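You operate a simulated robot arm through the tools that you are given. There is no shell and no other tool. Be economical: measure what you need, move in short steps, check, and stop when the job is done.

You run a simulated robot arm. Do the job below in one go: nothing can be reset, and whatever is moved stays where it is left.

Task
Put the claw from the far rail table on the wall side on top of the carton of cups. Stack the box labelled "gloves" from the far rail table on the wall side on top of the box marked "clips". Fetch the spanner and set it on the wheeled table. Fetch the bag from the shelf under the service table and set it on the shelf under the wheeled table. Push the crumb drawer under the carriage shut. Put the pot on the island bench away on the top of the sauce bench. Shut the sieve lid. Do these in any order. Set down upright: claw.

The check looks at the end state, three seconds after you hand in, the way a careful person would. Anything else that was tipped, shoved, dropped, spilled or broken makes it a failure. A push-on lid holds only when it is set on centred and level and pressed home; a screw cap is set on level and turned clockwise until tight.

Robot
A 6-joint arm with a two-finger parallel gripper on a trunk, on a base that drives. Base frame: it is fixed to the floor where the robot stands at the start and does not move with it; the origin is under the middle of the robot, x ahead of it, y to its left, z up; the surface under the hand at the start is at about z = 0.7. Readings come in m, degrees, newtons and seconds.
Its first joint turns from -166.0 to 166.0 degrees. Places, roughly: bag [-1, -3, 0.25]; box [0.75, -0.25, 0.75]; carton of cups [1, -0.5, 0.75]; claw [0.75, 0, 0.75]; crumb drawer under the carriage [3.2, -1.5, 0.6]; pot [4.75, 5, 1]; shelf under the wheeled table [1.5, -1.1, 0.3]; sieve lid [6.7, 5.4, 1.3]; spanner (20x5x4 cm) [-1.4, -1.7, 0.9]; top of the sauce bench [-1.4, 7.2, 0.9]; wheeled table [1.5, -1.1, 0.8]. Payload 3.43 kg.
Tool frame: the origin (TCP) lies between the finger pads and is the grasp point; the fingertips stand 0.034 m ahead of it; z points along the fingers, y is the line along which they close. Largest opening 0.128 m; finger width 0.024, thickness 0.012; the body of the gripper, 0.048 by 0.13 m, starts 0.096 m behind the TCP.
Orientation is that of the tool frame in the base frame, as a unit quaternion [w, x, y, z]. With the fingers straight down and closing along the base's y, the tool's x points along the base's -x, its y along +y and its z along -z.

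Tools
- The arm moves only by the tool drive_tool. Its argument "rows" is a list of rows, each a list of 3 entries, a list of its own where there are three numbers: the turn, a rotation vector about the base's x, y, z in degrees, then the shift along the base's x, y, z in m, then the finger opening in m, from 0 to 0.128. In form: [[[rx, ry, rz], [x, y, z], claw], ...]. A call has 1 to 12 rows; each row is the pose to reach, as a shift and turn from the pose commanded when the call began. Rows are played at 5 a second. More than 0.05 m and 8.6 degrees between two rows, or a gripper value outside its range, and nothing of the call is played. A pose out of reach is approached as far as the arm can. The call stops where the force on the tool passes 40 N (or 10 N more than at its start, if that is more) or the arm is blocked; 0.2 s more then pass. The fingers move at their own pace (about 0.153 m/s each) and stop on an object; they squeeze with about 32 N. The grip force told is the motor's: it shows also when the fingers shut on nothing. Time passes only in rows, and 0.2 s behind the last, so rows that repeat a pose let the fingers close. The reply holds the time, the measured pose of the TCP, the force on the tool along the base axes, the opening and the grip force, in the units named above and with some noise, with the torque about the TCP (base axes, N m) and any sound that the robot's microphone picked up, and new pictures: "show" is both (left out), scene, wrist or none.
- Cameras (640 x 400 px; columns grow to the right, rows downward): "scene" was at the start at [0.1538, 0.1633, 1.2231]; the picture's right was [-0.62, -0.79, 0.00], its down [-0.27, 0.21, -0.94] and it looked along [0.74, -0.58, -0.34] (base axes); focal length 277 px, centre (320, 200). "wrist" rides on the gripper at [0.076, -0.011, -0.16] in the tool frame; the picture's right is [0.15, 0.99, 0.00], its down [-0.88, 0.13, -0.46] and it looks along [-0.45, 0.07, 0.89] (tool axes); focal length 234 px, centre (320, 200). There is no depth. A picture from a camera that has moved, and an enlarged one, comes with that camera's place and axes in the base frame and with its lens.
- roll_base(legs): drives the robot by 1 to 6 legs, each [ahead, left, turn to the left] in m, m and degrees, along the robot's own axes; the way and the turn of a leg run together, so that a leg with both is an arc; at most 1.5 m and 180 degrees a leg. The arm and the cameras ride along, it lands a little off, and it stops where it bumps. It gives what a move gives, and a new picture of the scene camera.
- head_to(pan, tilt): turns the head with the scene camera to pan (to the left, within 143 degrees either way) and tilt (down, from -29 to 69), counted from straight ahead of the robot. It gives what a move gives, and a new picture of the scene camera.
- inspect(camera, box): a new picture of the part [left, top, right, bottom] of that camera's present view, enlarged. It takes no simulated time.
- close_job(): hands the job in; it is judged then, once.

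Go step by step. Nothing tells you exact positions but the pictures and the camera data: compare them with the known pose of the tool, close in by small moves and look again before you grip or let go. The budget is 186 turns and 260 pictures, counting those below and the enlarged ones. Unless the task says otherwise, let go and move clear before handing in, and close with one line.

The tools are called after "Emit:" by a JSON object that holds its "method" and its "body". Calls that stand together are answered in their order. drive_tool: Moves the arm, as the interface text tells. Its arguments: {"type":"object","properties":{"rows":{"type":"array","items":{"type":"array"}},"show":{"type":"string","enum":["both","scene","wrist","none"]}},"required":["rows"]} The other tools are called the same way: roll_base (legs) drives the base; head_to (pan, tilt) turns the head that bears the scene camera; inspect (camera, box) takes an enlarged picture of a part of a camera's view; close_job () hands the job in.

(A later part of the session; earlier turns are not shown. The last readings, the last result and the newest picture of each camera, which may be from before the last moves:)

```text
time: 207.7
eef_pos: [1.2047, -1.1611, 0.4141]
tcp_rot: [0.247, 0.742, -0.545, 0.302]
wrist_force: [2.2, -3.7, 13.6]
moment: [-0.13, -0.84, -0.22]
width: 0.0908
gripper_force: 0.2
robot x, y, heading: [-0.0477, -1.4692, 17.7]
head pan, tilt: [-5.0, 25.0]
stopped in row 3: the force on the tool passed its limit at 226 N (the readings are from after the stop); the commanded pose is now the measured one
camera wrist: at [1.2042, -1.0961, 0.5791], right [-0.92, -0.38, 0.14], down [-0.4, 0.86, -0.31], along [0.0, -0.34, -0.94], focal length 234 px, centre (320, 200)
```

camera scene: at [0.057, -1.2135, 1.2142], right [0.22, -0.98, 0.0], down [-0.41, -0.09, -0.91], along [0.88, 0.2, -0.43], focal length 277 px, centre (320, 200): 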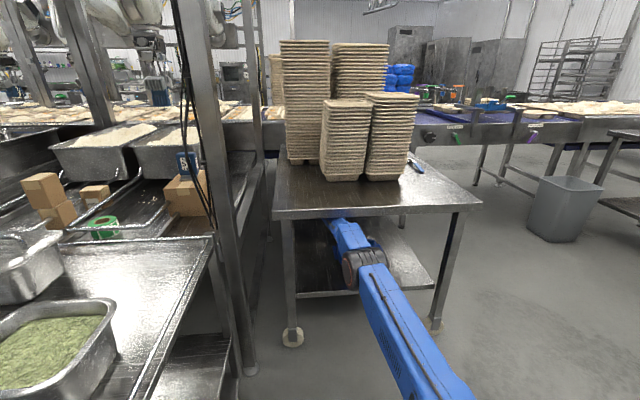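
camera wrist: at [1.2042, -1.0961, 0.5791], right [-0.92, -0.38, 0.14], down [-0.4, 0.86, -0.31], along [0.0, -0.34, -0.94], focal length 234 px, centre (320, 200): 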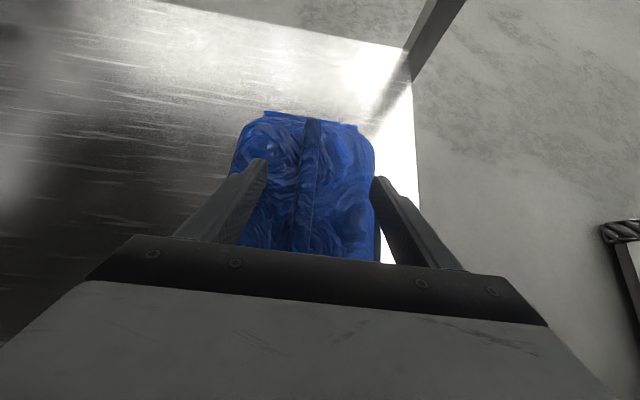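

The near-straight arm dipped and pressed on the bag. I'll lift straight up slowly and look before backing out with the base.

Emit:
{"method": "drive_tool", "body": {"rows": [[[0, 0, 0], [0, 0, 0.01], 0.09], [[0, 0, 0], [0, 0, 0.02], 0.09], [[0, 0, 0], [0, 0, 0.03], 0.09], [[0, 0, 0], [0, 0, 0.038], 0.09]]}}

Emit:
{"method": "inspect", "body": {"camera": "scene", "box": [250, 150, 490, 340]}}

```text
time: 208.8
eef_pos: [1.1958, -1.1641, 0.4156]
tcp_rot: [0.264, 0.746, -0.536, 0.293]
wrist_force: [0.4, -0.2, 0.7]
moment: [-0.01, 0.03, 0.03]
width: 0.0903
gripper_force: 0.1
robot x, y, heading: [-0.0489, -1.471, 18.0]
head pan, tilt: [-5.0, 25.0]
stopped in row 4: the arm was blocked; the commanded pose is now the measured one
camera scene: at [0.0535, -1.2157, 1.2143], right [0.22, -0.98, 0.0], down [-0.41, -0.09, -0.91], along [0.88, 0.2, -0.42], focal length 277 px, centre (320, 200)
camera wrist: at [1.2012, -1.0964, 0.58], right [-0.91, -0.37, 0.18], down [-0.42, 0.85, -0.31], along [-0.04, -0.36, -0.93], focal length 234 px, centre (320, 200)
```

scene: 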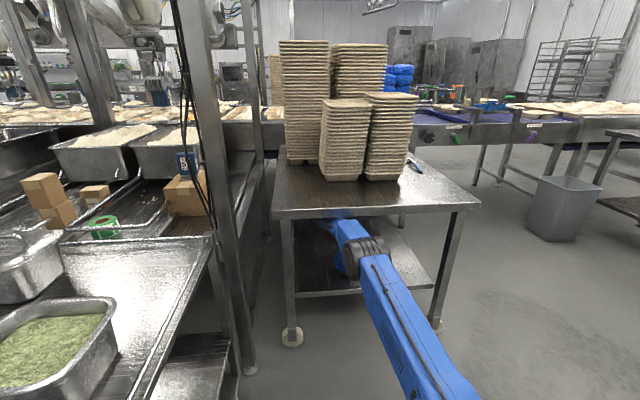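
wrist: 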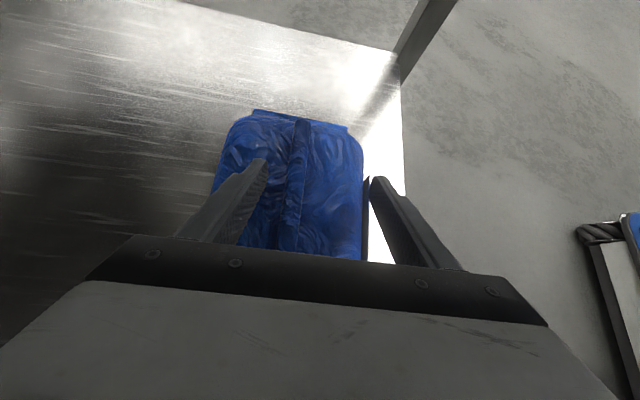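

```text
2.11 times, centred on (370, 245) of scene
camera zoom: at [0.0535, -1.2157, 1.2143], right [0.22, -0.98, 0.0], down [-0.41, -0.09, -0.91], along [0.88, 0.2, -0.42], focal length 583 px, centre (215, 105)
```

zoom: 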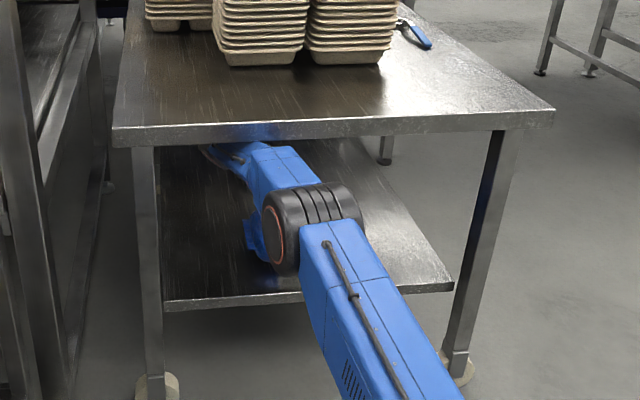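

The forearm is touching the table edge underside when it retracts. I'll push the hand forward to where it was free, lift to clear the ridge, and then back the base out.

Emit:
{"method": "drive_tool", "body": {"rows": [[[0.9, -1.3, 0], [0.012, 0.006, 0.002], 0.09], [[1.7, -2.5, 0], [0.024, 0.012, 0.008], 0.09], [[2.6, -3.8, 0], [0.034, 0.017, 0.018], 0.09], [[2.6, -3.8, 0], [0.036, 0.018, 0.03], 0.09], [[2.6, -3.8, 0], [0.036, 0.018, 0.038], 0.09]], "show": "wrist"}}

```text
time: 210.1
eef_pos: [1.2292, -1.1471, 0.4632]
tcp_rot: [0.225, 0.74, -0.554, 0.307]
wrist_force: [-0.7, -0.7, -0.1]
moment: [0.0, -0.02, 0.03]
width: 0.0901
gripper_force: 0.0
out of reach, approached as far as the arm can: row 4, 5
robot x, y, heading: [-0.0469, -1.4729, 18.0]
head pan, tilt: [-5.0, 25.0]
camera wrist: at [1.2222, -1.0872, 0.631], right [-0.92, -0.38, 0.1], down [-0.39, 0.87, -0.3], along [0.03, -0.31, -0.95], focal length 234 px, centre (320, 200)
```

wrist: 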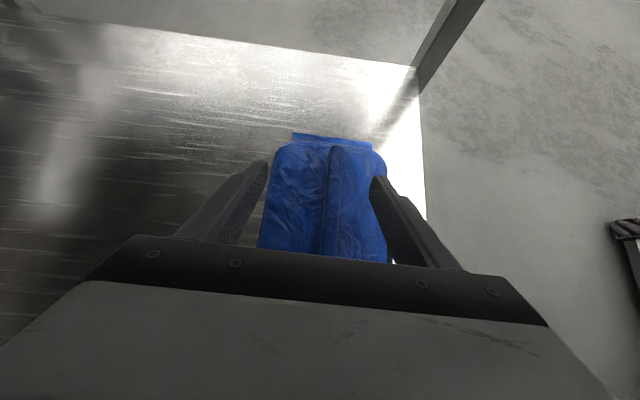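

Now it is at z=0.463 and free. I'll back the base out a little and check the bag stays put.

Emit:
{"method": "roll_base", "body": {"legs": [[-0.12, 0, 0]]}}

Emit:
{"method": "inspect", "body": {"camera": "wrist", "box": [0, 0, 640, 400]}}

```text
time: 211.3
eef_pos: [1.1135, -1.1827, 0.4627]
tcp_rot: [0.226, 0.74, -0.554, 0.307]
wrist_force: [-0.1, -0.5, -0.1]
moment: [0.02, -0.01, 0.01]
width: 0.0901
gripper_force: 0.0
robot x, y, heading: [-0.1594, -1.5103, 18.0]
head pan, tilt: [-5.0, 25.0]
camera scene: at [-0.0637, -1.2532, 1.2148], right [0.22, -0.98, 0.0], down [-0.41, -0.09, -0.91], along [0.88, 0.2, -0.42], focal length 277 px, centre (320, 200)
```

scene: 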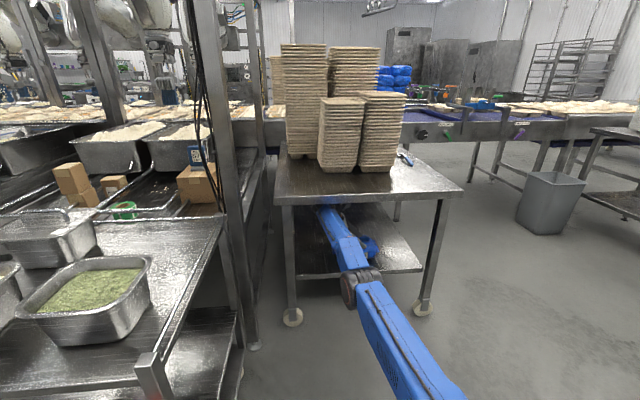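

```text
1.00 times, centred on (320, 200) of wrist (not enlarged: the box is as wide or as high as the picture)
camera zoom: at [1.1073, -1.1228, 0.6306], right [-0.92, -0.38, 0.1], down [-0.39, 0.87, -0.3], along [0.03, -0.31, -0.95], focal length 234 px, centre (320, 200)
```

zoom: 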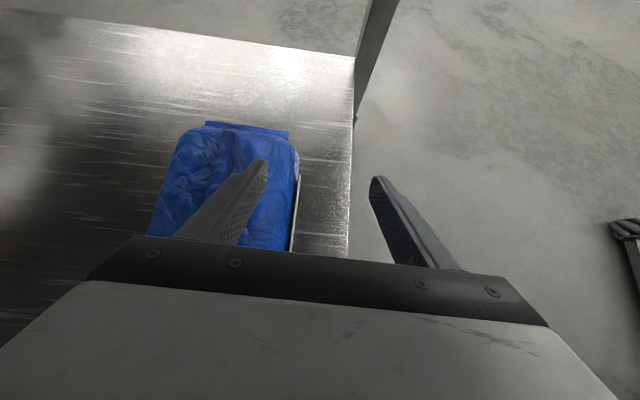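

The bag stays flat on the shelf. I'll back fully out, then fold the arm upright for travel.

Emit:
{"method": "roll_base", "body": {"legs": [[-0.33, 0, 0]]}}

Emit:
{"method": "drive_tool", "body": {"rows": [[[0, 0, 0], [-0.042, -0.0138, 0.01], 0.09], [[0, 0, 0], [-0.084, -0.0276, 0.02], 0.09], [[0, 0, 0], [-0.126, -0.0414, 0.03], 0.09], [[0, 0, 0], [-0.168, -0.0552, 0.04], 0.09], [[0, 0, 0], [-0.21, -0.069, 0.05], 0.09], [[0, 0, 0], [-0.252, -0.0828, 0.06], 0.09], [[0, 0, 0], [-0.294, -0.0966, 0.07], 0.09], [[0, 0, 0], [-0.336, -0.11, 0.08], 0.09], [[0, 0, 0], [-0.378, -0.124, 0.09], 0.09], [[0, 0, 0], [-0.42, -0.138, 0.1], 0.09], [[0, 0, 0], [-0.45, -0.148, 0.13], 0.09], [[0, 0, 0], [-0.48, -0.158, 0.16], 0.09]], "show": "scene"}}

Emit:
{"method": "inspect", "body": {"camera": "scene", "box": [250, 120, 440, 300]}}

```text
time: 213.4
eef_pos: [0.8061, -1.2846, 0.4624]
tcp_rot: [0.225, 0.74, -0.554, 0.308]
wrist_force: [0.4, 0.3, -0.2]
moment: [0.01, 0.02, -0.02]
width: 0.0898
gripper_force: 0.1
robot x, y, heading: [-0.4721, -1.6061, 17.5]
head pan, tilt: [-5.0, 25.0]
camera scene: at [-0.3718, -1.3522, 1.2148], right [0.22, -0.98, 0.0], down [-0.41, -0.09, -0.91], along [0.88, 0.2, -0.42], focal length 277 px, centre (320, 200)
```

scene: 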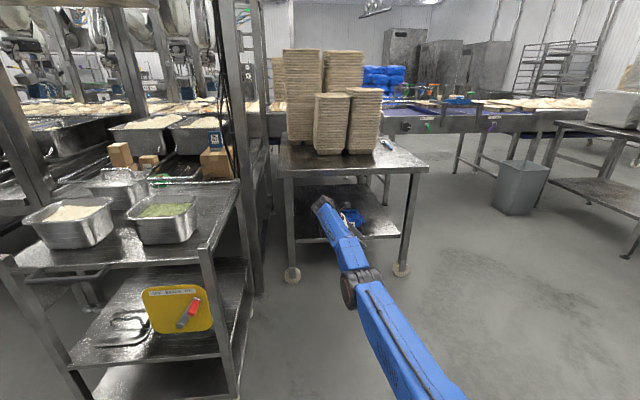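

```text
time: 216.0
eef_pos: [0.785, -1.2523, 0.5257]
tcp_rot: [0.226, 0.74, -0.555, 0.307]
wrist_force: [-0.1, 0.1, -0.3]
moment: [0.02, 0.0, 0.05]
width: 0.09
gripper_force: 0.0
out of reach, approached as far as the arm can: row 1, 2, 3, 4, 5, 6, 7, 8, 9, 10, 11, 12
robot x, y, heading: [-0.4706, -1.6066, 17.7]
head pan, tilt: [-5.0, 25.0]
camera scene: at [-0.3719, -1.3523, 1.2148], right [0.22, -0.98, 0.0], down [-0.41, -0.09, -0.91], along [0.88, 0.2, -0.42], focal length 277 px, centre (320, 200)
```

scene: 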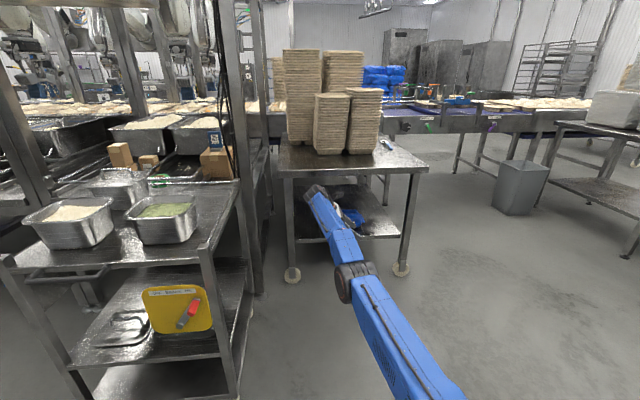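

```text
2.22 times, centred on (345, 210) of scene
camera zoom: at [-0.3719, -1.3523, 1.2148], right [0.22, -0.98, 0.0], down [-0.41, -0.09, -0.91], along [0.88, 0.2, -0.42], focal length 616 px, centre (264, 178)
```

zoom: 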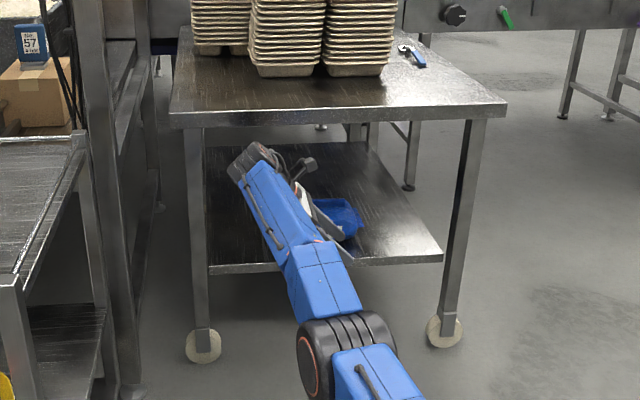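

The bag is in place. The arm is stuck near its straight configuration, so I'll try small moves to bend it out.

Emit:
{"method": "drive_tool", "body": {"rows": [[[-4, 0, 0], [-0.03, 0.0, -0.02], 0.09], [[-8, 0, 0], [-0.07, -0.01, -0.03], 0.09], [[-12, 0, 0], [-0.11, -0.02, -0.03], 0.09]], "show": "scene"}}

```text
time: 216.8
eef_pos: [0.7637, -1.2344, 0.497]
tcp_rot: [0.283, 0.72, -0.528, 0.349]
wrist_force: [-0.5, 0.5, -0.3]
moment: [-0.06, -0.02, -0.03]
width: 0.09
gripper_force: 0.1
out of reach, approached as far as the arm can: row 1, 2, 3
robot x, y, heading: [-0.4715, -1.6076, 17.6]
head pan, tilt: [-5.0, 25.0]
camera scene: at [-0.3717, -1.3522, 1.2147], right [0.22, -0.98, 0.0], down [-0.41, -0.09, -0.91], along [0.88, 0.2, -0.42], focal length 277 px, centre (320, 200)
```

scene: 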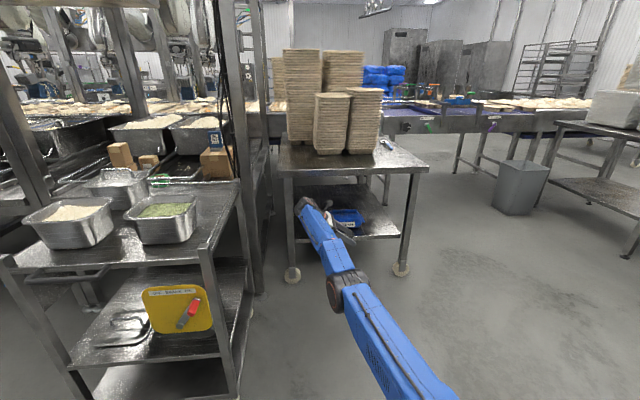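

I'll lift and un-lean the wrist to break the straight-arm lock.

Emit:
{"method": "drive_tool", "body": {"rows": [[[6, 2, 0], [0, 0, 0.04], 0.09], [[12, 4, 0], [0, 0, 0.08], 0.09], [[18, 6, 0], [0, 0, 0.12], 0.09], [[24, 8, 0], [0, 0, 0.16], 0.09], [[30, 10, 0], [0, 0, 0.2], 0.09], [[36, 12, 0], [0, 0, 0.24], 0.09]], "show": "scene"}}

```text
time: 218.2
eef_pos: [0.7107, -1.2476, 0.7308]
tcp_rot: [0.114, 0.804, -0.578, 0.081]
wrist_force: [0.3, 1.5, -4.0]
moment: [-0.32, 0.13, -0.01]
width: 0.0902
gripper_force: 0.0
out of reach, approached as far as the arm can: row 2, 3, 4, 5, 6
robot x, y, heading: [-0.4712, -1.608, 18.0]
head pan, tilt: [-5.0, 25.0]
camera scene: at [-0.3709, -1.3512, 1.2145], right [0.22, -0.98, 0.0], down [-0.41, -0.09, -0.91], along [0.88, 0.2, -0.42], focal length 277 px, centre (320, 200)
```

scene: 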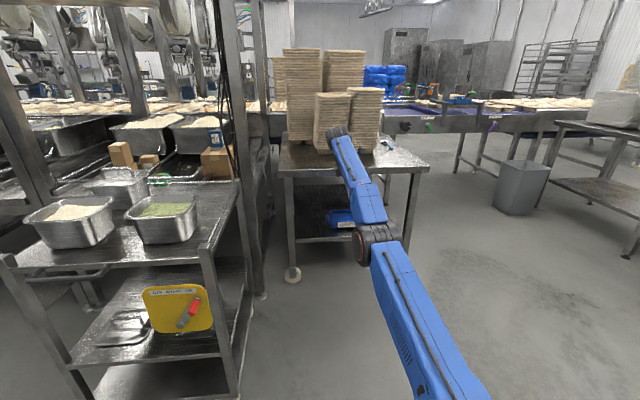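

It's responding. I'll continue up and back.

Emit:
{"method": "drive_tool", "body": {"rows": [[[0, 0, 0], [-0.02, -0.006, 0.03], 0.09], [[0, 0, 0], [-0.05, -0.016, 0.06], 0.09], [[0, 0, 0], [-0.08, -0.026, 0.09], 0.09], [[0, 0, 0], [-0.11, -0.036, 0.12], 0.09], [[0, 0, 0], [-0.14, -0.046, 0.14], 0.09], [[0, 0, 0], [-0.18, -0.056, 0.16], 0.09]], "show": "scene"}}

```text
time: 219.6
eef_pos: [0.5288, -1.3024, 0.893]
tcp_rot: [0.1, 0.804, -0.579, 0.092]
wrist_force: [1.2, 0.8, -0.9]
moment: [-0.04, 0.08, -0.07]
width: 0.0903
gripper_force: 0.0
out of reach, approached as far as the arm can: row 1, 2
robot x, y, heading: [-0.4732, -1.6051, 17.3]
head pan, tilt: [-5.0, 25.0]
camera scene: at [-0.3711, -1.3521, 1.2147], right [0.22, -0.98, 0.0], down [-0.41, -0.09, -0.91], along [0.88, 0.2, -0.42], focal length 277 px, centre (320, 200)
```

scene: 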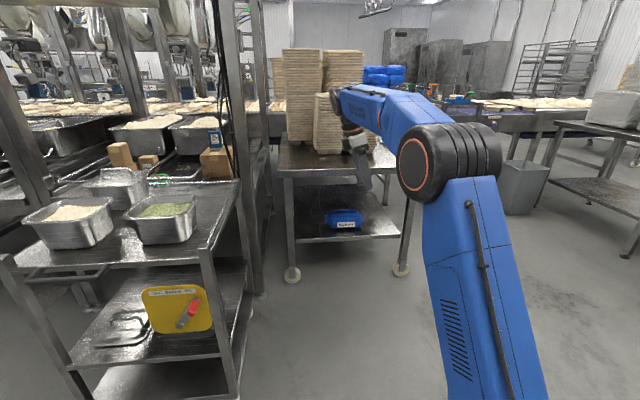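

Recovered, and the bag sits well on the shelf. I'll straighten the gripper, fold in, and look north for the next jobs.

Emit:
{"method": "drive_tool", "body": {"rows": [[[5, 1.6, 0], [-0.04, -0.013, 0.02], 0.06], [[10, 3.2, 0], [-0.08, -0.026, 0.04], 0.06], [[14.8, 4.8, 0], [-0.12, -0.04, 0.06], 0.06], [[14.8, 4.8, 0], [-0.16, -0.052, 0.09], 0.06], [[14.8, 4.8, 0], [-0.2, -0.065, 0.12], 0.06], [[14.8, 4.8, 0], [-0.24, -0.078, 0.15], 0.06], [[14.8, 4.8, 0], [-0.28, -0.091, 0.18], 0.06], [[14.8, 4.8, 0], [-0.32, -0.104, 0.2], 0.06]], "show": "none"}}

Emit:
{"method": "head_to", "body": {"pan": 85, "tilt": 10}}

```text
refused: row 4 steps farther than a row can; nothing moved
```

```text
time: 221.3
eef_pos: [0.5284, -1.3018, 0.8943]
tcp_rot: [0.1, 0.804, -0.579, 0.093]
wrist_force: [0.3, 0.2, -0.1]
moment: [-0.02, -0.01, 0.01]
width: 0.0903
gripper_force: 0.1
robot x, y, heading: [-0.4741, -1.6063, 17.6]
head pan, tilt: [85.0, 10.0]
camera scene: at [-0.4821, -1.2818, 1.2392], right [0.98, 0.22, 0.0], down [0.04, -0.17, -0.98], along [-0.22, 0.96, -0.17], focal length 277 px, centre (320, 200)
```

scene: 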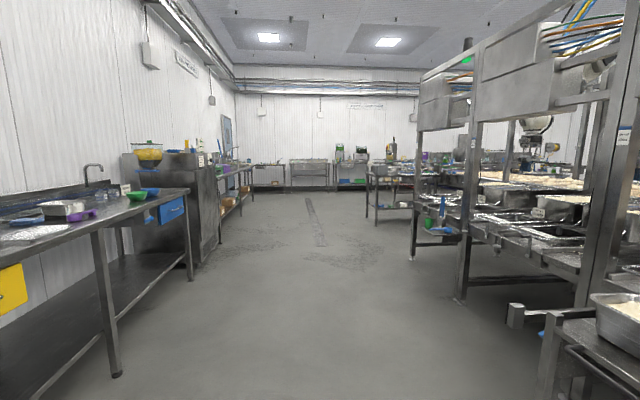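

North corridor is clear. First I'll fold the arm in, with smaller steps.

Emit:
{"method": "drive_tool", "body": {"rows": [[[4, 1.3, 0], [-0.03, -0.01, 0.02], 0.06], [[8, 2.6, 0], [-0.065, -0.02, 0.04], 0.06], [[12, 3.9, 0], [-0.1, -0.03, 0.06], 0.06], [[14.8, 4.8, 0], [-0.135, -0.04, 0.08], 0.06], [[14.8, 4.8, 0], [-0.17, -0.05, 0.1], 0.06], [[14.8, 4.8, 0], [-0.205, -0.06, 0.12], 0.06], [[14.8, 4.8, 0], [-0.24, -0.07, 0.14], 0.06], [[14.8, 4.8, 0], [-0.28, -0.085, 0.16], 0.06], [[14.8, 4.8, 0], [-0.32, -0.1, 0.18], 0.06], [[14.8, 4.8, 0], [-0.36, -0.115, 0.2], 0.06], [[14.8, 4.8, 0], [-0.4, -0.13, 0.22], 0.06]], "show": "none"}}

Emit:
{"method": "roll_base", "body": {"legs": [[0, 0, 91], [1.5, 0, 0], [1.5, 0, 0], [1.3, 0, 0]]}}

Emit:
{"method": "head_to", "body": {"pan": -30, "tilt": 10}}

Emit:
{"method": "head_to", "body": {"pan": -90, "tilt": 10}}

```text
time: 223.7
eef_pos: [0.1317, -1.4322, 1.1139]
tcp_rot: [0.021, 0.814, -0.581, -0.017]
wrist_force: [-0.7, 1.1, -0.8]
moment: [-0.02, 0.1, 0.04]
width: 0.0599
gripper_force: 0.0
robot x, y, heading: [-0.4721, -1.6126, 17.8]
head pan, tilt: [85.0, 10.0]
```

```text
time: 248.0
eef_pos: [-2.1401, 2.9884, 1.1149]
tcp_rot: [0.025, 0.981, 0.193, 0.003]
wrist_force: [0.1, 0.6, -0.4]
moment: [0.01, 0.0, 0.04]
width: 0.0601
gripper_force: 0.1
robot x, y, heading: [-1.9307, 2.4019, 111.1]
head pan, tilt: [85.0, 10.0]
camera scene: at [-2.2537, 2.3672, 1.2392], right [-0.28, 0.96, 0.0], down [0.17, 0.05, -0.98], along [-0.95, -0.27, -0.17], focal length 277 px, centre (320, 200)
```

scene: 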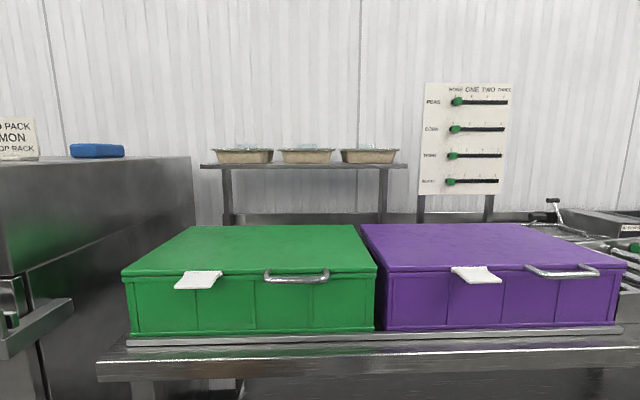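

```text
time: 249.9
eef_pos: [-2.1387, 2.9885, 1.1141]
tcp_rot: [0.026, 0.981, 0.193, 0.003]
wrist_force: [0.3, 0.6, 0.7]
moment: [0.01, -0.02, 0.05]
width: 0.0601
gripper_force: 0.0
robot x, y, heading: [-1.9334, 2.3958, 110.9]
head pan, tilt: [-30.0, 10.0]
camera scene: at [-2.1499, 2.4848, 1.2392], right [0.99, -0.15, 0.0], down [-0.03, -0.17, -0.98], along [0.15, 0.97, -0.17], focal length 277 px, centre (320, 200)
```

scene: 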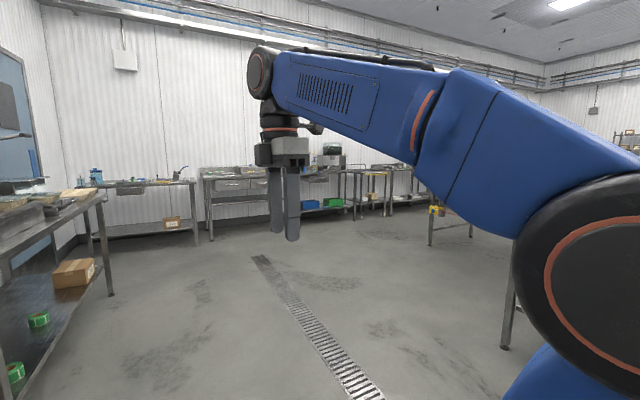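

```text
time: 251.2
eef_pos: [-2.1395, 2.9889, 1.1148]
tcp_rot: [0.025, 0.981, 0.192, 0.004]
wrist_force: [-0.4, -0.1, 1.1]
moment: [-0.01, 0.05, 0.01]
width: 0.0599
gripper_force: 0.0
robot x, y, heading: [-1.9296, 2.3975, 111.1]
head pan, tilt: [-90.0, 10.0]
camera scene: at [-2.0776, 2.4264, 1.2392], right [0.36, -0.93, 0.0], down [-0.16, -0.06, -0.98], along [0.92, 0.35, -0.17], focal length 277 px, centre (320, 200)
```

scene: 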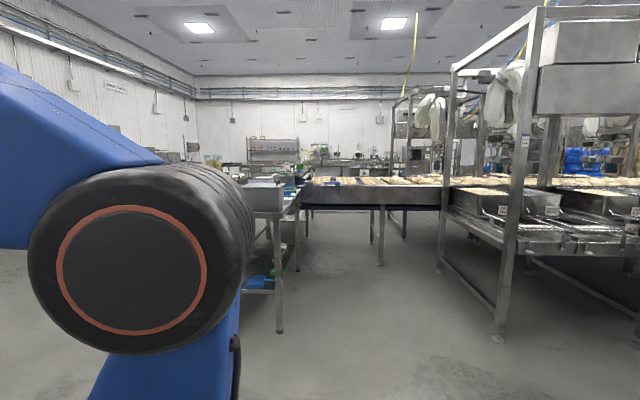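

I see the north room: sauce bench along the far wall and, to the east, the island bench beyond a conveyor. I'll zoom both.

Emit:
{"method": "inspect", "body": {"camera": "scene", "box": [190, 120, 430, 260]}}

Emit:
{"method": "head_to", "body": {"pan": -15, "tilt": 10}}

Emit:
{"method": "inspect", "body": {"camera": "scene", "box": [220, 110, 460, 260]}}

```text
2.67 times, centred on (310, 190) of scene
camera zoom: at [-2.0776, 2.4264, 1.2392], right [0.36, -0.93, 0.0], down [-0.16, -0.06, -0.98], along [0.92, 0.35, -0.17], focal length 739 px, centre (347, 227)
```

zoom: 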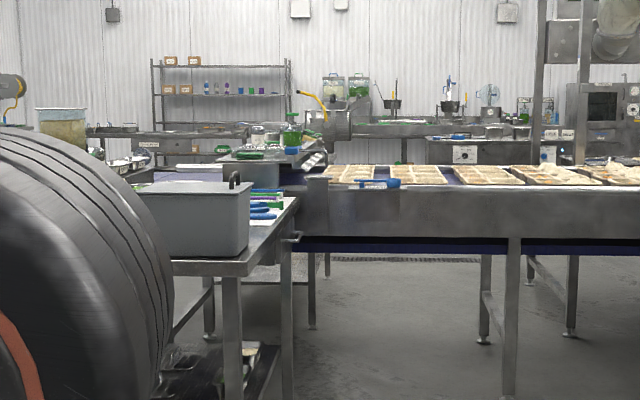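

```text
time: 252.7
eef_pos: [-2.1394, 2.988, 1.1145]
tcp_rot: [0.025, 0.981, 0.193, 0.003]
wrist_force: [0.1, -0.5, -0.2]
moment: [-0.01, 0.0, 0.03]
width: 0.0601
gripper_force: 0.1
robot x, y, heading: [-1.9295, 2.3968, 111.3]
head pan, tilt: [-15.0, 10.0]
camera scene: at [-2.174, 2.4854, 1.2392], right [0.99, 0.1, 0.0], down [0.02, -0.17, -0.98], along [-0.1, 0.98, -0.17], focal length 277 px, centre (320, 200)
```

scene: 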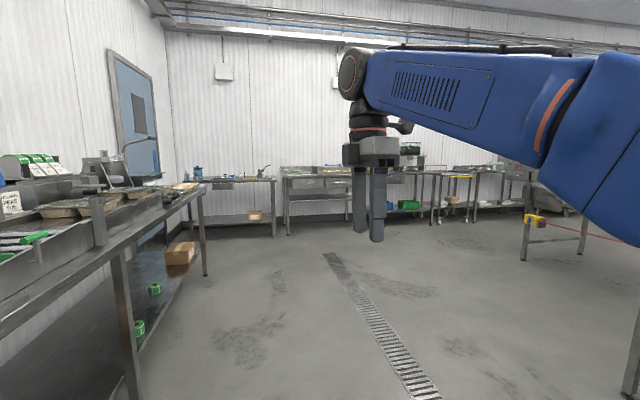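

```text
2.67 times, centred on (340, 185) of scene
camera zoom: at [-2.174, 2.4854, 1.2392], right [0.99, 0.1, 0.0], down [0.02, -0.17, -0.98], along [-0.1, 0.98, -0.17], focal length 739 px, centre (267, 240)
```

zoom: 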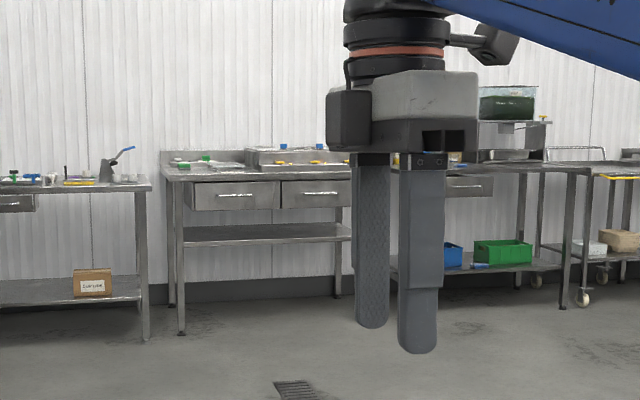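

I'll continue north into the open floor and look around from there.

Emit:
{"method": "roll_base", "body": {"legs": [[0, 0, -30], [1.3, 0, 0], [0.9, 0, 0], [0, 0, -60]]}}

Emit:
{"method": "head_to", "body": {"pan": 20, "tilt": 15}}

Emit:
{"method": "head_to", "body": {"pan": 70, "tilt": 15}}

```text
time: 267.7
eef_pos: [-1.0667, 4.835, 1.1148]
tcp_rot: [0.021, 0.847, -0.532, -0.014]
wrist_force: [-0.2, -0.5, 0.0]
moment: [0.01, 0.02, -0.02]
width: 0.0598
gripper_force: 0.1
robot x, y, heading: [-1.6442, 4.5941, 24.3]
head pan, tilt: [-15.0, 10.0]
camera scene: at [-1.5721, 4.8412, 1.2392], right [0.16, -0.99, 0.0], down [-0.17, -0.03, -0.98], along [0.97, 0.16, -0.17], focal length 277 px, centre (320, 200)
```

scene: 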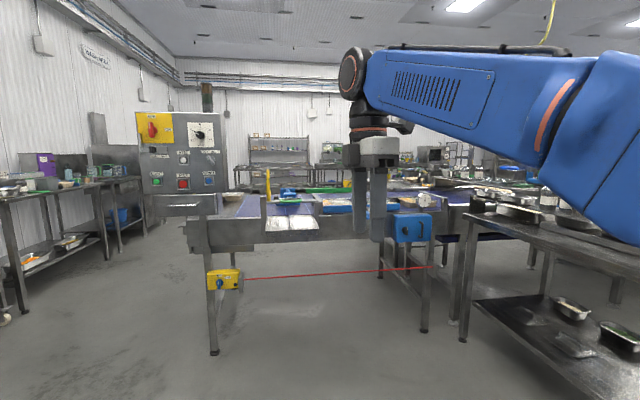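

```text
time: 268.7
eef_pos: [-1.067, 4.8342, 1.1148]
tcp_rot: [0.02, 0.845, -0.533, -0.015]
wrist_force: [0.7, 0.8, 0.5]
moment: [0.04, 0.01, 0.01]
width: 0.0601
gripper_force: 0.1
robot x, y, heading: [-1.6471, 4.5881, 24.2]
head pan, tilt: [20.0, 15.0]
camera scene: at [-1.597, 4.8913, 1.231], right [0.7, -0.72, 0.0], down [-0.19, -0.18, -0.97], along [0.69, 0.68, -0.26], focal length 277 px, centre (320, 200)
```

scene: 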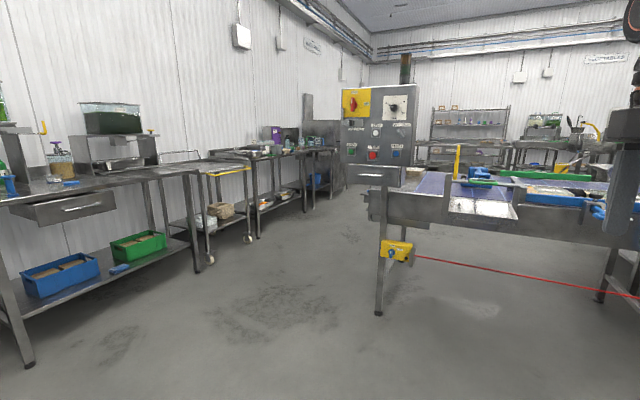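

```text
time: 269.9
eef_pos: [-1.0667, 4.8348, 1.1159]
tcp_rot: [0.021, 0.846, -0.532, -0.015]
wrist_force: [0.1, -0.3, 0.2]
moment: [-0.02, -0.02, -0.02]
width: 0.06
gripper_force: 0.1
robot x, y, heading: [-1.6446, 4.5896, 24.4]
head pan, tilt: [70.0, 15.0]
camera scene: at [-1.6709, 4.9192, 1.231], right [1.0, 0.08, 0.0], down [0.02, -0.26, -0.97], along [-0.07, 0.96, -0.26], focal length 277 px, centre (320, 200)
```

scene: 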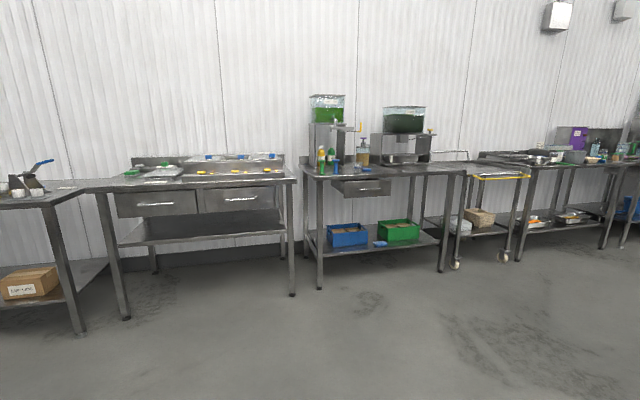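

The sauce bench with green tanks is straight north. The passage east lies between it and the conveyor; I'll drive that way toward the island bench.

Emit:
{"method": "roll_base", "body": {"legs": [[0, 0, 55], [1.5, 0, 0], [0, 0, -60], [1.5, 0, 0], [0.3, 0, 0]]}}

Emit:
{"method": "head_to", "body": {"pan": 0, "tilt": 10}}

```text
time: 291.0
eef_pos: [0.9215, 6.8542, 1.1154]
tcp_rot: [0.02, 0.828, -0.56, -0.016]
wrist_force: [-0.8, -0.2, 0.7]
moment: [-0.01, 0.02, -0.02]
width: 0.06
gripper_force: 0.1
robot x, y, heading: [0.3299, 6.65, 20.7]
head pan, tilt: [70.0, 15.0]
camera scene: at [0.3239, 6.979, 1.231], right [1.0, 0.01, 0.0], down [0.0, -0.26, -0.97], along [-0.01, 0.97, -0.26], focal length 277 px, centre (320, 200)
```

scene: 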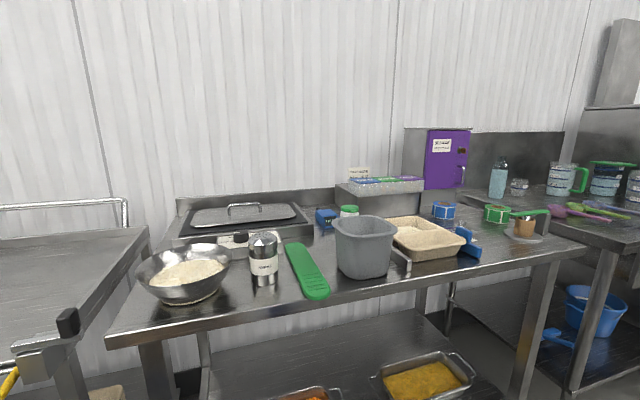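

```text
time: 292.4
eef_pos: [0.9207, 6.856, 1.1147]
tcp_rot: [0.02, 0.828, -0.56, -0.015]
wrist_force: [-0.2, 1.1, -0.4]
moment: [0.0, 0.02, 0.02]
width: 0.0598
gripper_force: 0.0
robot x, y, heading: [0.3266, 6.6517, 20.5]
head pan, tilt: [0.0, 10.0]
camera scene: at [0.412, 6.9185, 1.2392], right [0.35, -0.94, 0.0], down [-0.16, -0.06, -0.98], along [0.92, 0.35, -0.17], focal length 277 px, centre (320, 200)
```

scene: 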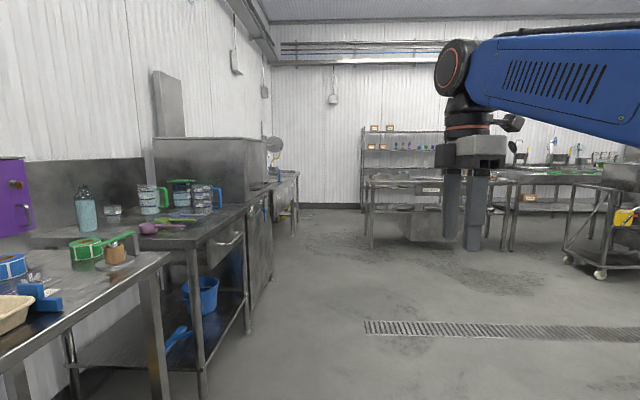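

The floor ahead is clear. I'll drive on 1.4 m and turn right to face the island bench.

Emit:
{"method": "roll_base", "body": {"legs": [[1.4, -0.2, 0], [0, 0, -75]]}}

Emit:
{"method": "head_to", "body": {"pan": 30, "tilt": 12}}

```text
time: 302.7
eef_pos: [2.0099, 6.3862, 1.115]
tcp_rot: [-0.005, -0.281, 0.959, 0.025]
wrist_force: [-0.3, 0.1, 0.0]
moment: [0.01, -0.01, -0.01]
width: 0.0598
gripper_force: 0.2
robot x, y, heading: [1.6936, 6.9268, -58.4]
head pan, tilt: [0.0, 10.0]
camera scene: at [1.9743, 6.8983, 1.2392], right [-0.85, -0.52, 0.0], down [-0.09, 0.15, -0.98], along [0.51, -0.84, -0.17], focal length 277 px, centre (320, 200)
```

scene: 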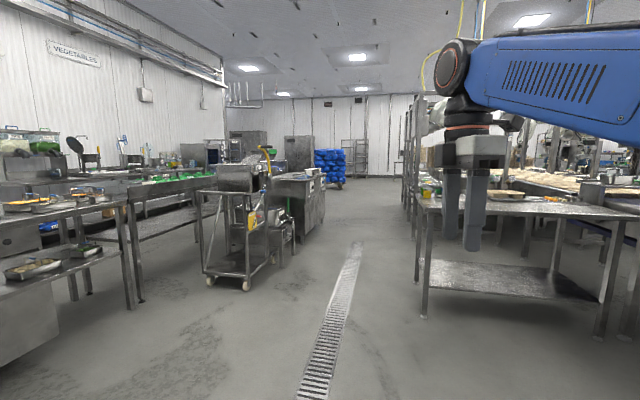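

```text
time: 303.6
eef_pos: [2.0098, 6.3848, 1.1146]
tcp_rot: [-0.007, -0.282, 0.959, 0.025]
wrist_force: [0.2, -0.2, 0.2]
moment: [0.0, 0.0, 0.03]
width: 0.06
gripper_force: 0.1
robot x, y, heading: [1.6963, 6.9297, -58.5]
head pan, tilt: [30.0, 12.0]
camera scene: at [2.0076, 6.933, 1.2359], right [-0.48, -0.88, 0.0], down [-0.18, 0.1, -0.98], along [0.86, -0.47, -0.21], focal length 277 px, centre (320, 200)
```

scene: 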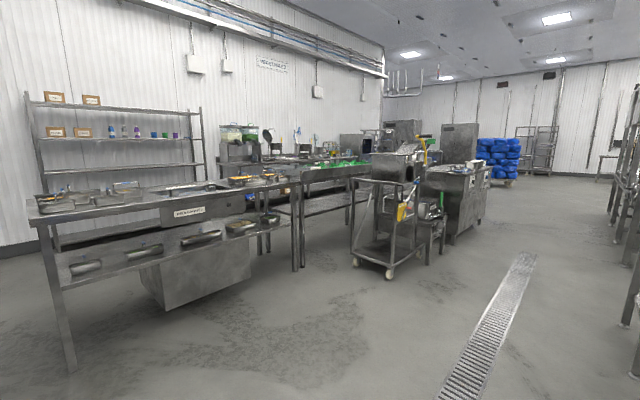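

I can see the aisle. The pot should be near column 352 and the sieve lid near column 267. I'll zoom in.

Emit:
{"method": "inspect", "body": {"camera": "scene", "box": [210, 110, 370, 210]}}

Emit:
{"method": "inspect", "body": {"camera": "scene", "box": [330, 120, 490, 280]}}

```text
4.00 times, centred on (290, 160) of scene
camera zoom: at [2.0076, 6.933, 1.2359], right [-0.48, -0.88, 0.0], down [-0.18, 0.1, -0.98], along [0.86, -0.47, -0.21], focal length 1108 px, centre (440, 360)
```

zoom: 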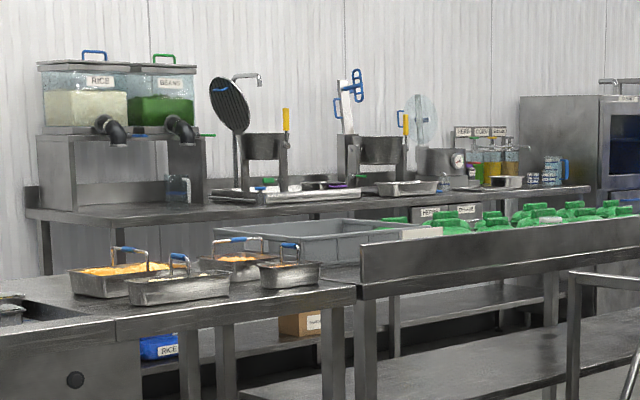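

```text
2.50 times, centred on (410, 200) of scene
camera zoom: at [2.0076, 6.933, 1.2359], right [-0.48, -0.88, 0.0], down [-0.18, 0.1, -0.98], along [0.86, -0.47, -0.21], focal length 693 px, centre (95, 200)
```

zoom: 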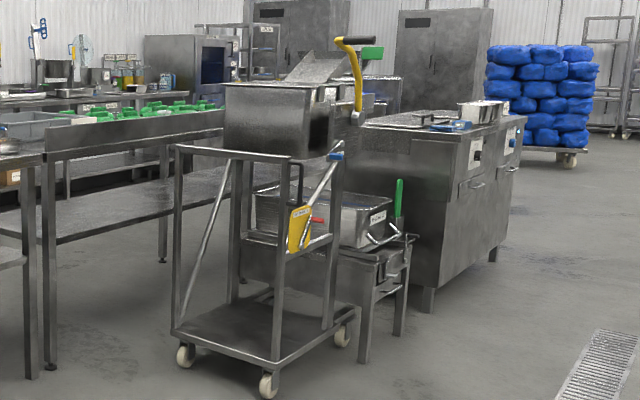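

The sieve with its open round lid is on the wall bench, and green pots stand on the second island table behind a kettle trolley. I'll drive closer.

Emit:
{"method": "roll_base", "body": {"legs": [[0, 0, 38], [1.4, 0, 0], [0.35, 0, 0], [0, 0, -30]]}}

Emit:
{"method": "head_to", "body": {"pan": 15, "tilt": 20}}

```text
time: 315.9
eef_pos: [3.7225, 5.7995, 1.1147]
tcp_rot: [-0.007, -0.336, 0.941, 0.025]
wrist_force: [0.7, 1.0, -0.2]
moment: [0.0, 0.01, 0.01]
width: 0.06
gripper_force: 0.0
robot x, y, heading: [3.3488, 6.3058, -51.9]
head pan, tilt: [30.0, 12.0]
camera scene: at [3.659, 6.3436, 1.2359], right [-0.37, -0.93, 0.0], down [-0.19, 0.08, -0.98], along [0.91, -0.36, -0.21], focal length 277 px, centre (320, 200)
```

scene: 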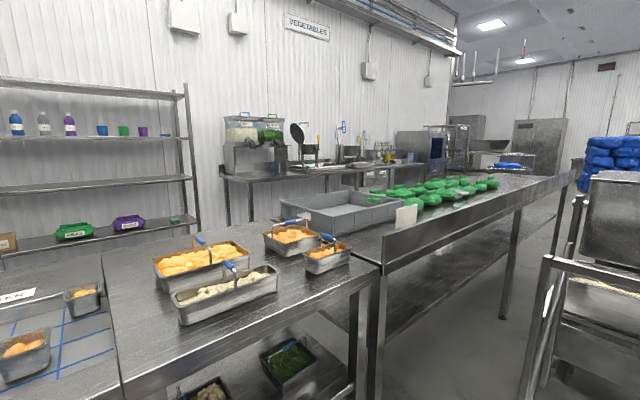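

```text
time: 316.6
eef_pos: [3.7242, 5.7996, 1.1152]
tcp_rot: [-0.006, -0.336, 0.942, 0.024]
wrist_force: [0.8, 0.0, 0.0]
moment: [0.03, -0.05, 0.0]
width: 0.06
gripper_force: 0.2
robot x, y, heading: [3.3482, 6.3038, -51.9]
head pan, tilt: [15.0, 20.0]
camera scene: at [3.647, 6.3225, 1.2229], right [-0.6, -0.8, 0.0], down [-0.27, 0.2, -0.94], along [0.75, -0.56, -0.34], focal length 277 px, centre (320, 200)
```

scene: 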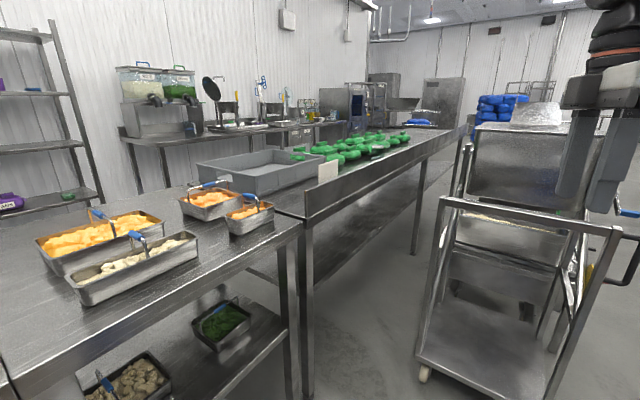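

Emit:
{"method": "inspect", "body": {"camera": "scene", "box": [280, 110, 440, 200]}}

Emit:
{"method": "inspect", "body": {"camera": "scene", "box": [110, 50, 350, 190]}}

```text
4.00 times, centred on (360, 155) of scene
camera zoom: at [3.647, 6.3225, 1.2229], right [-0.6, -0.8, 0.0], down [-0.27, 0.2, -0.94], along [0.75, -0.56, -0.34], focal length 1108 px, centre (160, 380)
```

zoom: 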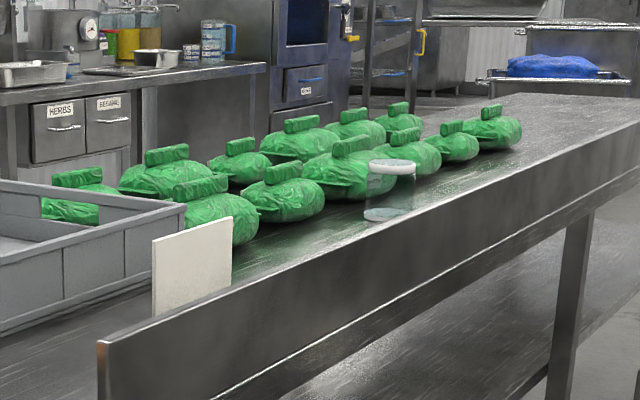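

```text
2.67 times, centred on (230, 120) of scene
camera zoom: at [3.647, 6.3225, 1.2229], right [-0.6, -0.8, 0.0], down [-0.27, 0.2, -0.94], along [0.75, -0.56, -0.34], focal length 739 px, centre (560, 413)
```

zoom: 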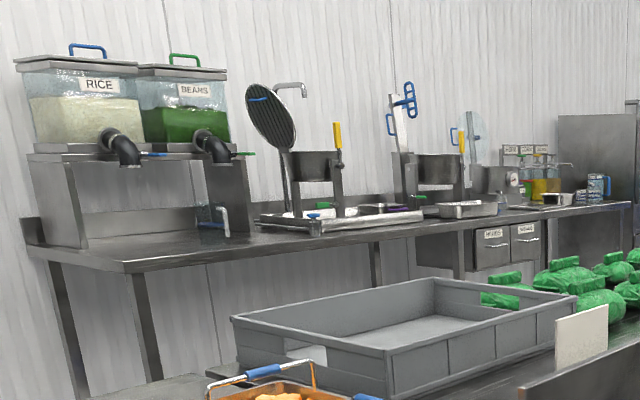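

The pot is a clear jar with a white lid at about (4.74, 5.08), just behind the table's front upstand. I'll turn the gripper 90° and tuck it up-left before squeezing in beside the trolley.

Emit:
{"method": "drive_tool", "body": {"rows": [[[0, 0, -8.2], [0.01, 0.02, 0.01], 0.06], [[0, 0, -16.4], [0.02, 0.04, 0.02], 0.06], [[0, 0, -24.6], [0.03, 0.06, 0.03], 0.06], [[0, 0, -32.8], [0.04, 0.08, 0.04], 0.06], [[0, 0, -41], [0.05, 0.1, 0.05], 0.08], [[0, 0, -49.2], [0.06, 0.12, 0.06], 0.1], [[0, 0, -57.4], [0.07, 0.14, 0.07], 0.12], [[0, 0, -65.6], [0.08, 0.16, 0.08], 0.128], [[0, 0, -73.8], [0.09, 0.17, 0.08], 0.128], [[0, 0, -82], [0.1, 0.18, 0.08], 0.128], [[0, 0, -90], [0.1, 0.18, 0.08], 0.128]], "show": "none"}}

Emit:
{"method": "roll_base", "body": {"legs": [[0.5, 0.24, -18]]}}

Emit:
{"method": "head_to", "body": {"pan": 5, "tilt": 45}}

```text
time: 319.0
eef_pos: [3.8236, 5.9818, 1.1852]
tcp_rot: [0.015, 0.429, 0.903, 0.021]
wrist_force: [0.4, -0.1, 0.0]
moment: [-0.02, 0.01, 0.0]
width: 0.1279
gripper_force: 0.1
out of reach, approached as far as the arm can: row 5, 6, 7, 8, 9, 10, 11
robot x, y, heading: [3.3496, 6.3044, -51.9]
head pan, tilt: [15.0, 20.0]
```

```text
time: 322.2
eef_pos: [4.154, 5.5267, 1.1851]
tcp_rot: [0.018, 0.564, 0.826, 0.019]
wrist_force: [-0.4, -0.1, -0.2]
moment: [-0.05, 0.02, -0.03]
width: 0.1281
gripper_force: 0.0
robot x, y, heading: [3.8039, 5.9818, -69.7]
head pan, tilt: [15.0, 20.0]
camera scene: at [4.0909, 5.9053, 1.2229], right [-0.82, -0.58, 0.0], down [-0.2, 0.28, -0.94], along [0.54, -0.77, -0.34], focal length 277 px, centre (320, 200)
```

scene: 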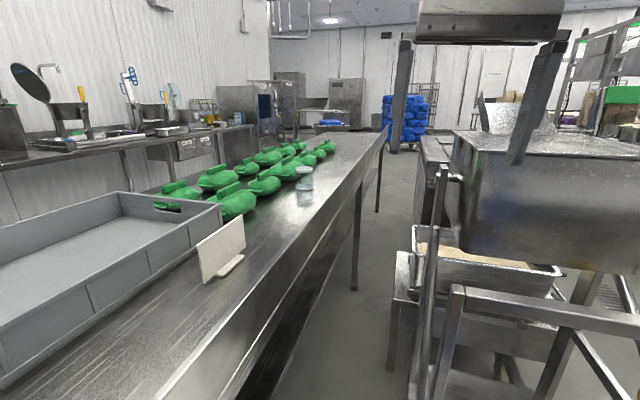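

```text
time: 323.1
eef_pos: [4.1539, 5.5262, 1.1858]
tcp_rot: [0.017, 0.564, 0.825, 0.02]
wrist_force: [-0.9, -0.7, 0.7]
moment: [0.01, -0.01, 0.0]
width: 0.1279
gripper_force: 0.0
robot x, y, heading: [3.802, 5.9834, -69.8]
head pan, tilt: [5.0, 45.0]
camera scene: at [4.0719, 5.9078, 1.1843], right [-0.9, -0.43, 0.0], down [-0.3, 0.64, -0.71], along [0.3, -0.64, -0.71], focal length 277 px, centre (320, 200)
```

scene: 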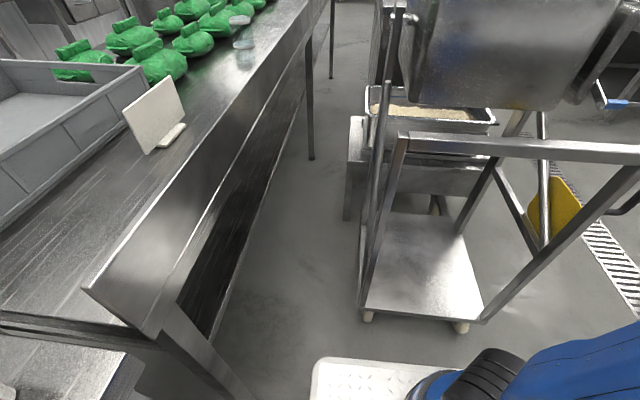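

The pot is around (4.75, 5.07, 0.9), slightly beyond comfortable reach. There's room to edge the base forward and left a bit.

Emit:
{"method": "roll_base", "body": {"legs": [[0.1, 0.12, 0]]}}

Emit:
{"method": "drive_tool", "body": {"rows": [[[0, 0, 7], [0.02, 0.0, -0.01], 0.128], [[0, 0, 14], [0.04, -0.01, -0.02], 0.128], [[0, 0, 21], [0.06, -0.02, -0.03], 0.128], [[0, 0, 28], [0.08, -0.03, -0.03], 0.128]]}}

```text
time: 324.5
eef_pos: [4.3019, 5.472, 1.1863]
tcp_rot: [0.018, 0.565, 0.825, 0.019]
wrist_force: [-0.2, -0.2, 0.7]
moment: [-0.02, 0.0, 0.04]
width: 0.128
gripper_force: 0.0
robot x, y, heading: [3.9509, 5.9246, -69.9]
head pan, tilt: [5.0, 45.0]
camera scene: at [4.2199, 5.8531, 1.1842], right [-0.91, -0.42, 0.0], down [-0.3, 0.64, -0.71], along [0.3, -0.64, -0.71], focal length 277 px, centre (320, 200)
```

scene: 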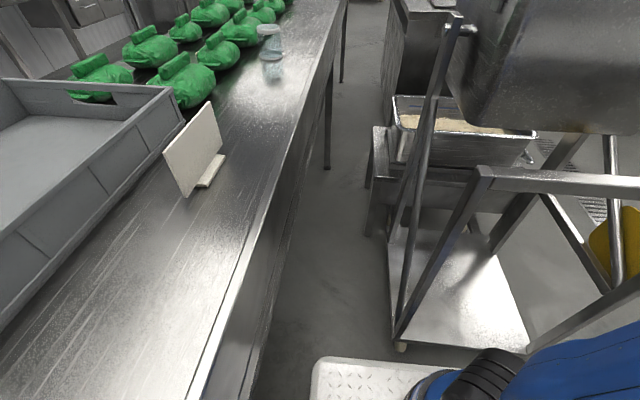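

```text
time: 325.5
eef_pos: [4.3807, 5.4421, 1.1553]
tcp_rot: [0.013, 0.348, 0.937, 0.023]
wrist_force: [-0.4, 0.4, 0.2]
moment: [-0.02, -0.03, 0.0]
width: 0.128
gripper_force: 0.0
robot x, y, heading: [3.954, 5.9291, -69.7]
head pan, tilt: [5.0, 45.0]
camera scene: at [4.2197, 5.8532, 1.1843], right [-0.91, -0.42, 0.0], down [-0.3, 0.64, -0.71], along [0.3, -0.64, -0.71], focal length 277 px, centre (320, 200)
camera wrist: at [4.3109, 5.4783, 1.314], right [0.53, 0.84, 0.05], down [0.73, -0.49, 0.47], along [0.42, -0.21, -0.88], focal length 234 px, centre (320, 200)
```

scene: 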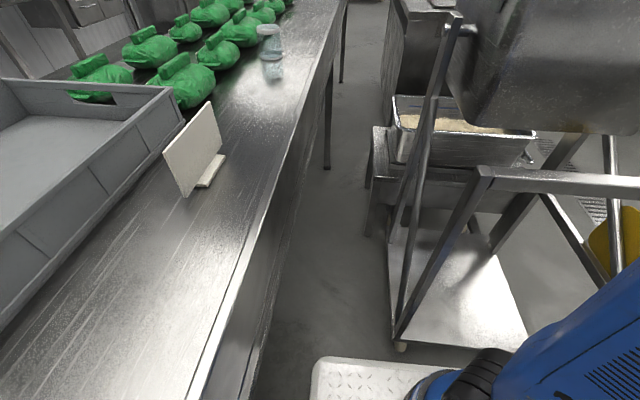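
wrist: 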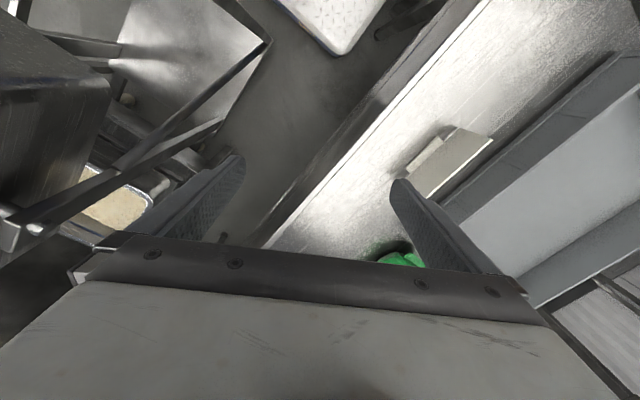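

Emit:
{"method": "inspect", "body": {"camera": "scene", "box": [210, 0, 340, 110]}}

```text
3.64 times, centred on (275, 55) of scene
camera zoom: at [4.2197, 5.8532, 1.1843], right [-0.91, -0.42, 0.0], down [-0.3, 0.64, -0.71], along [0.3, -0.64, -0.71], focal length 1007 px, centre (484, 727)
```

zoom: 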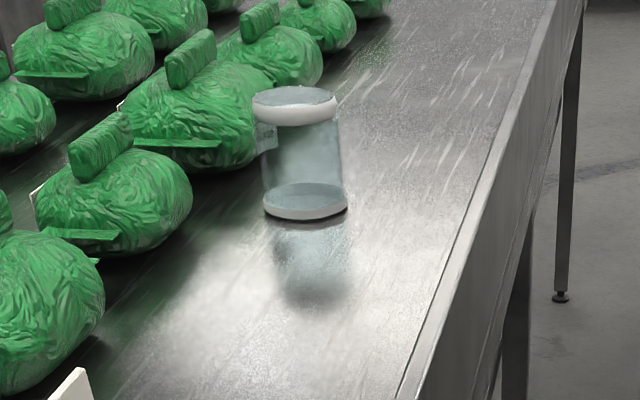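

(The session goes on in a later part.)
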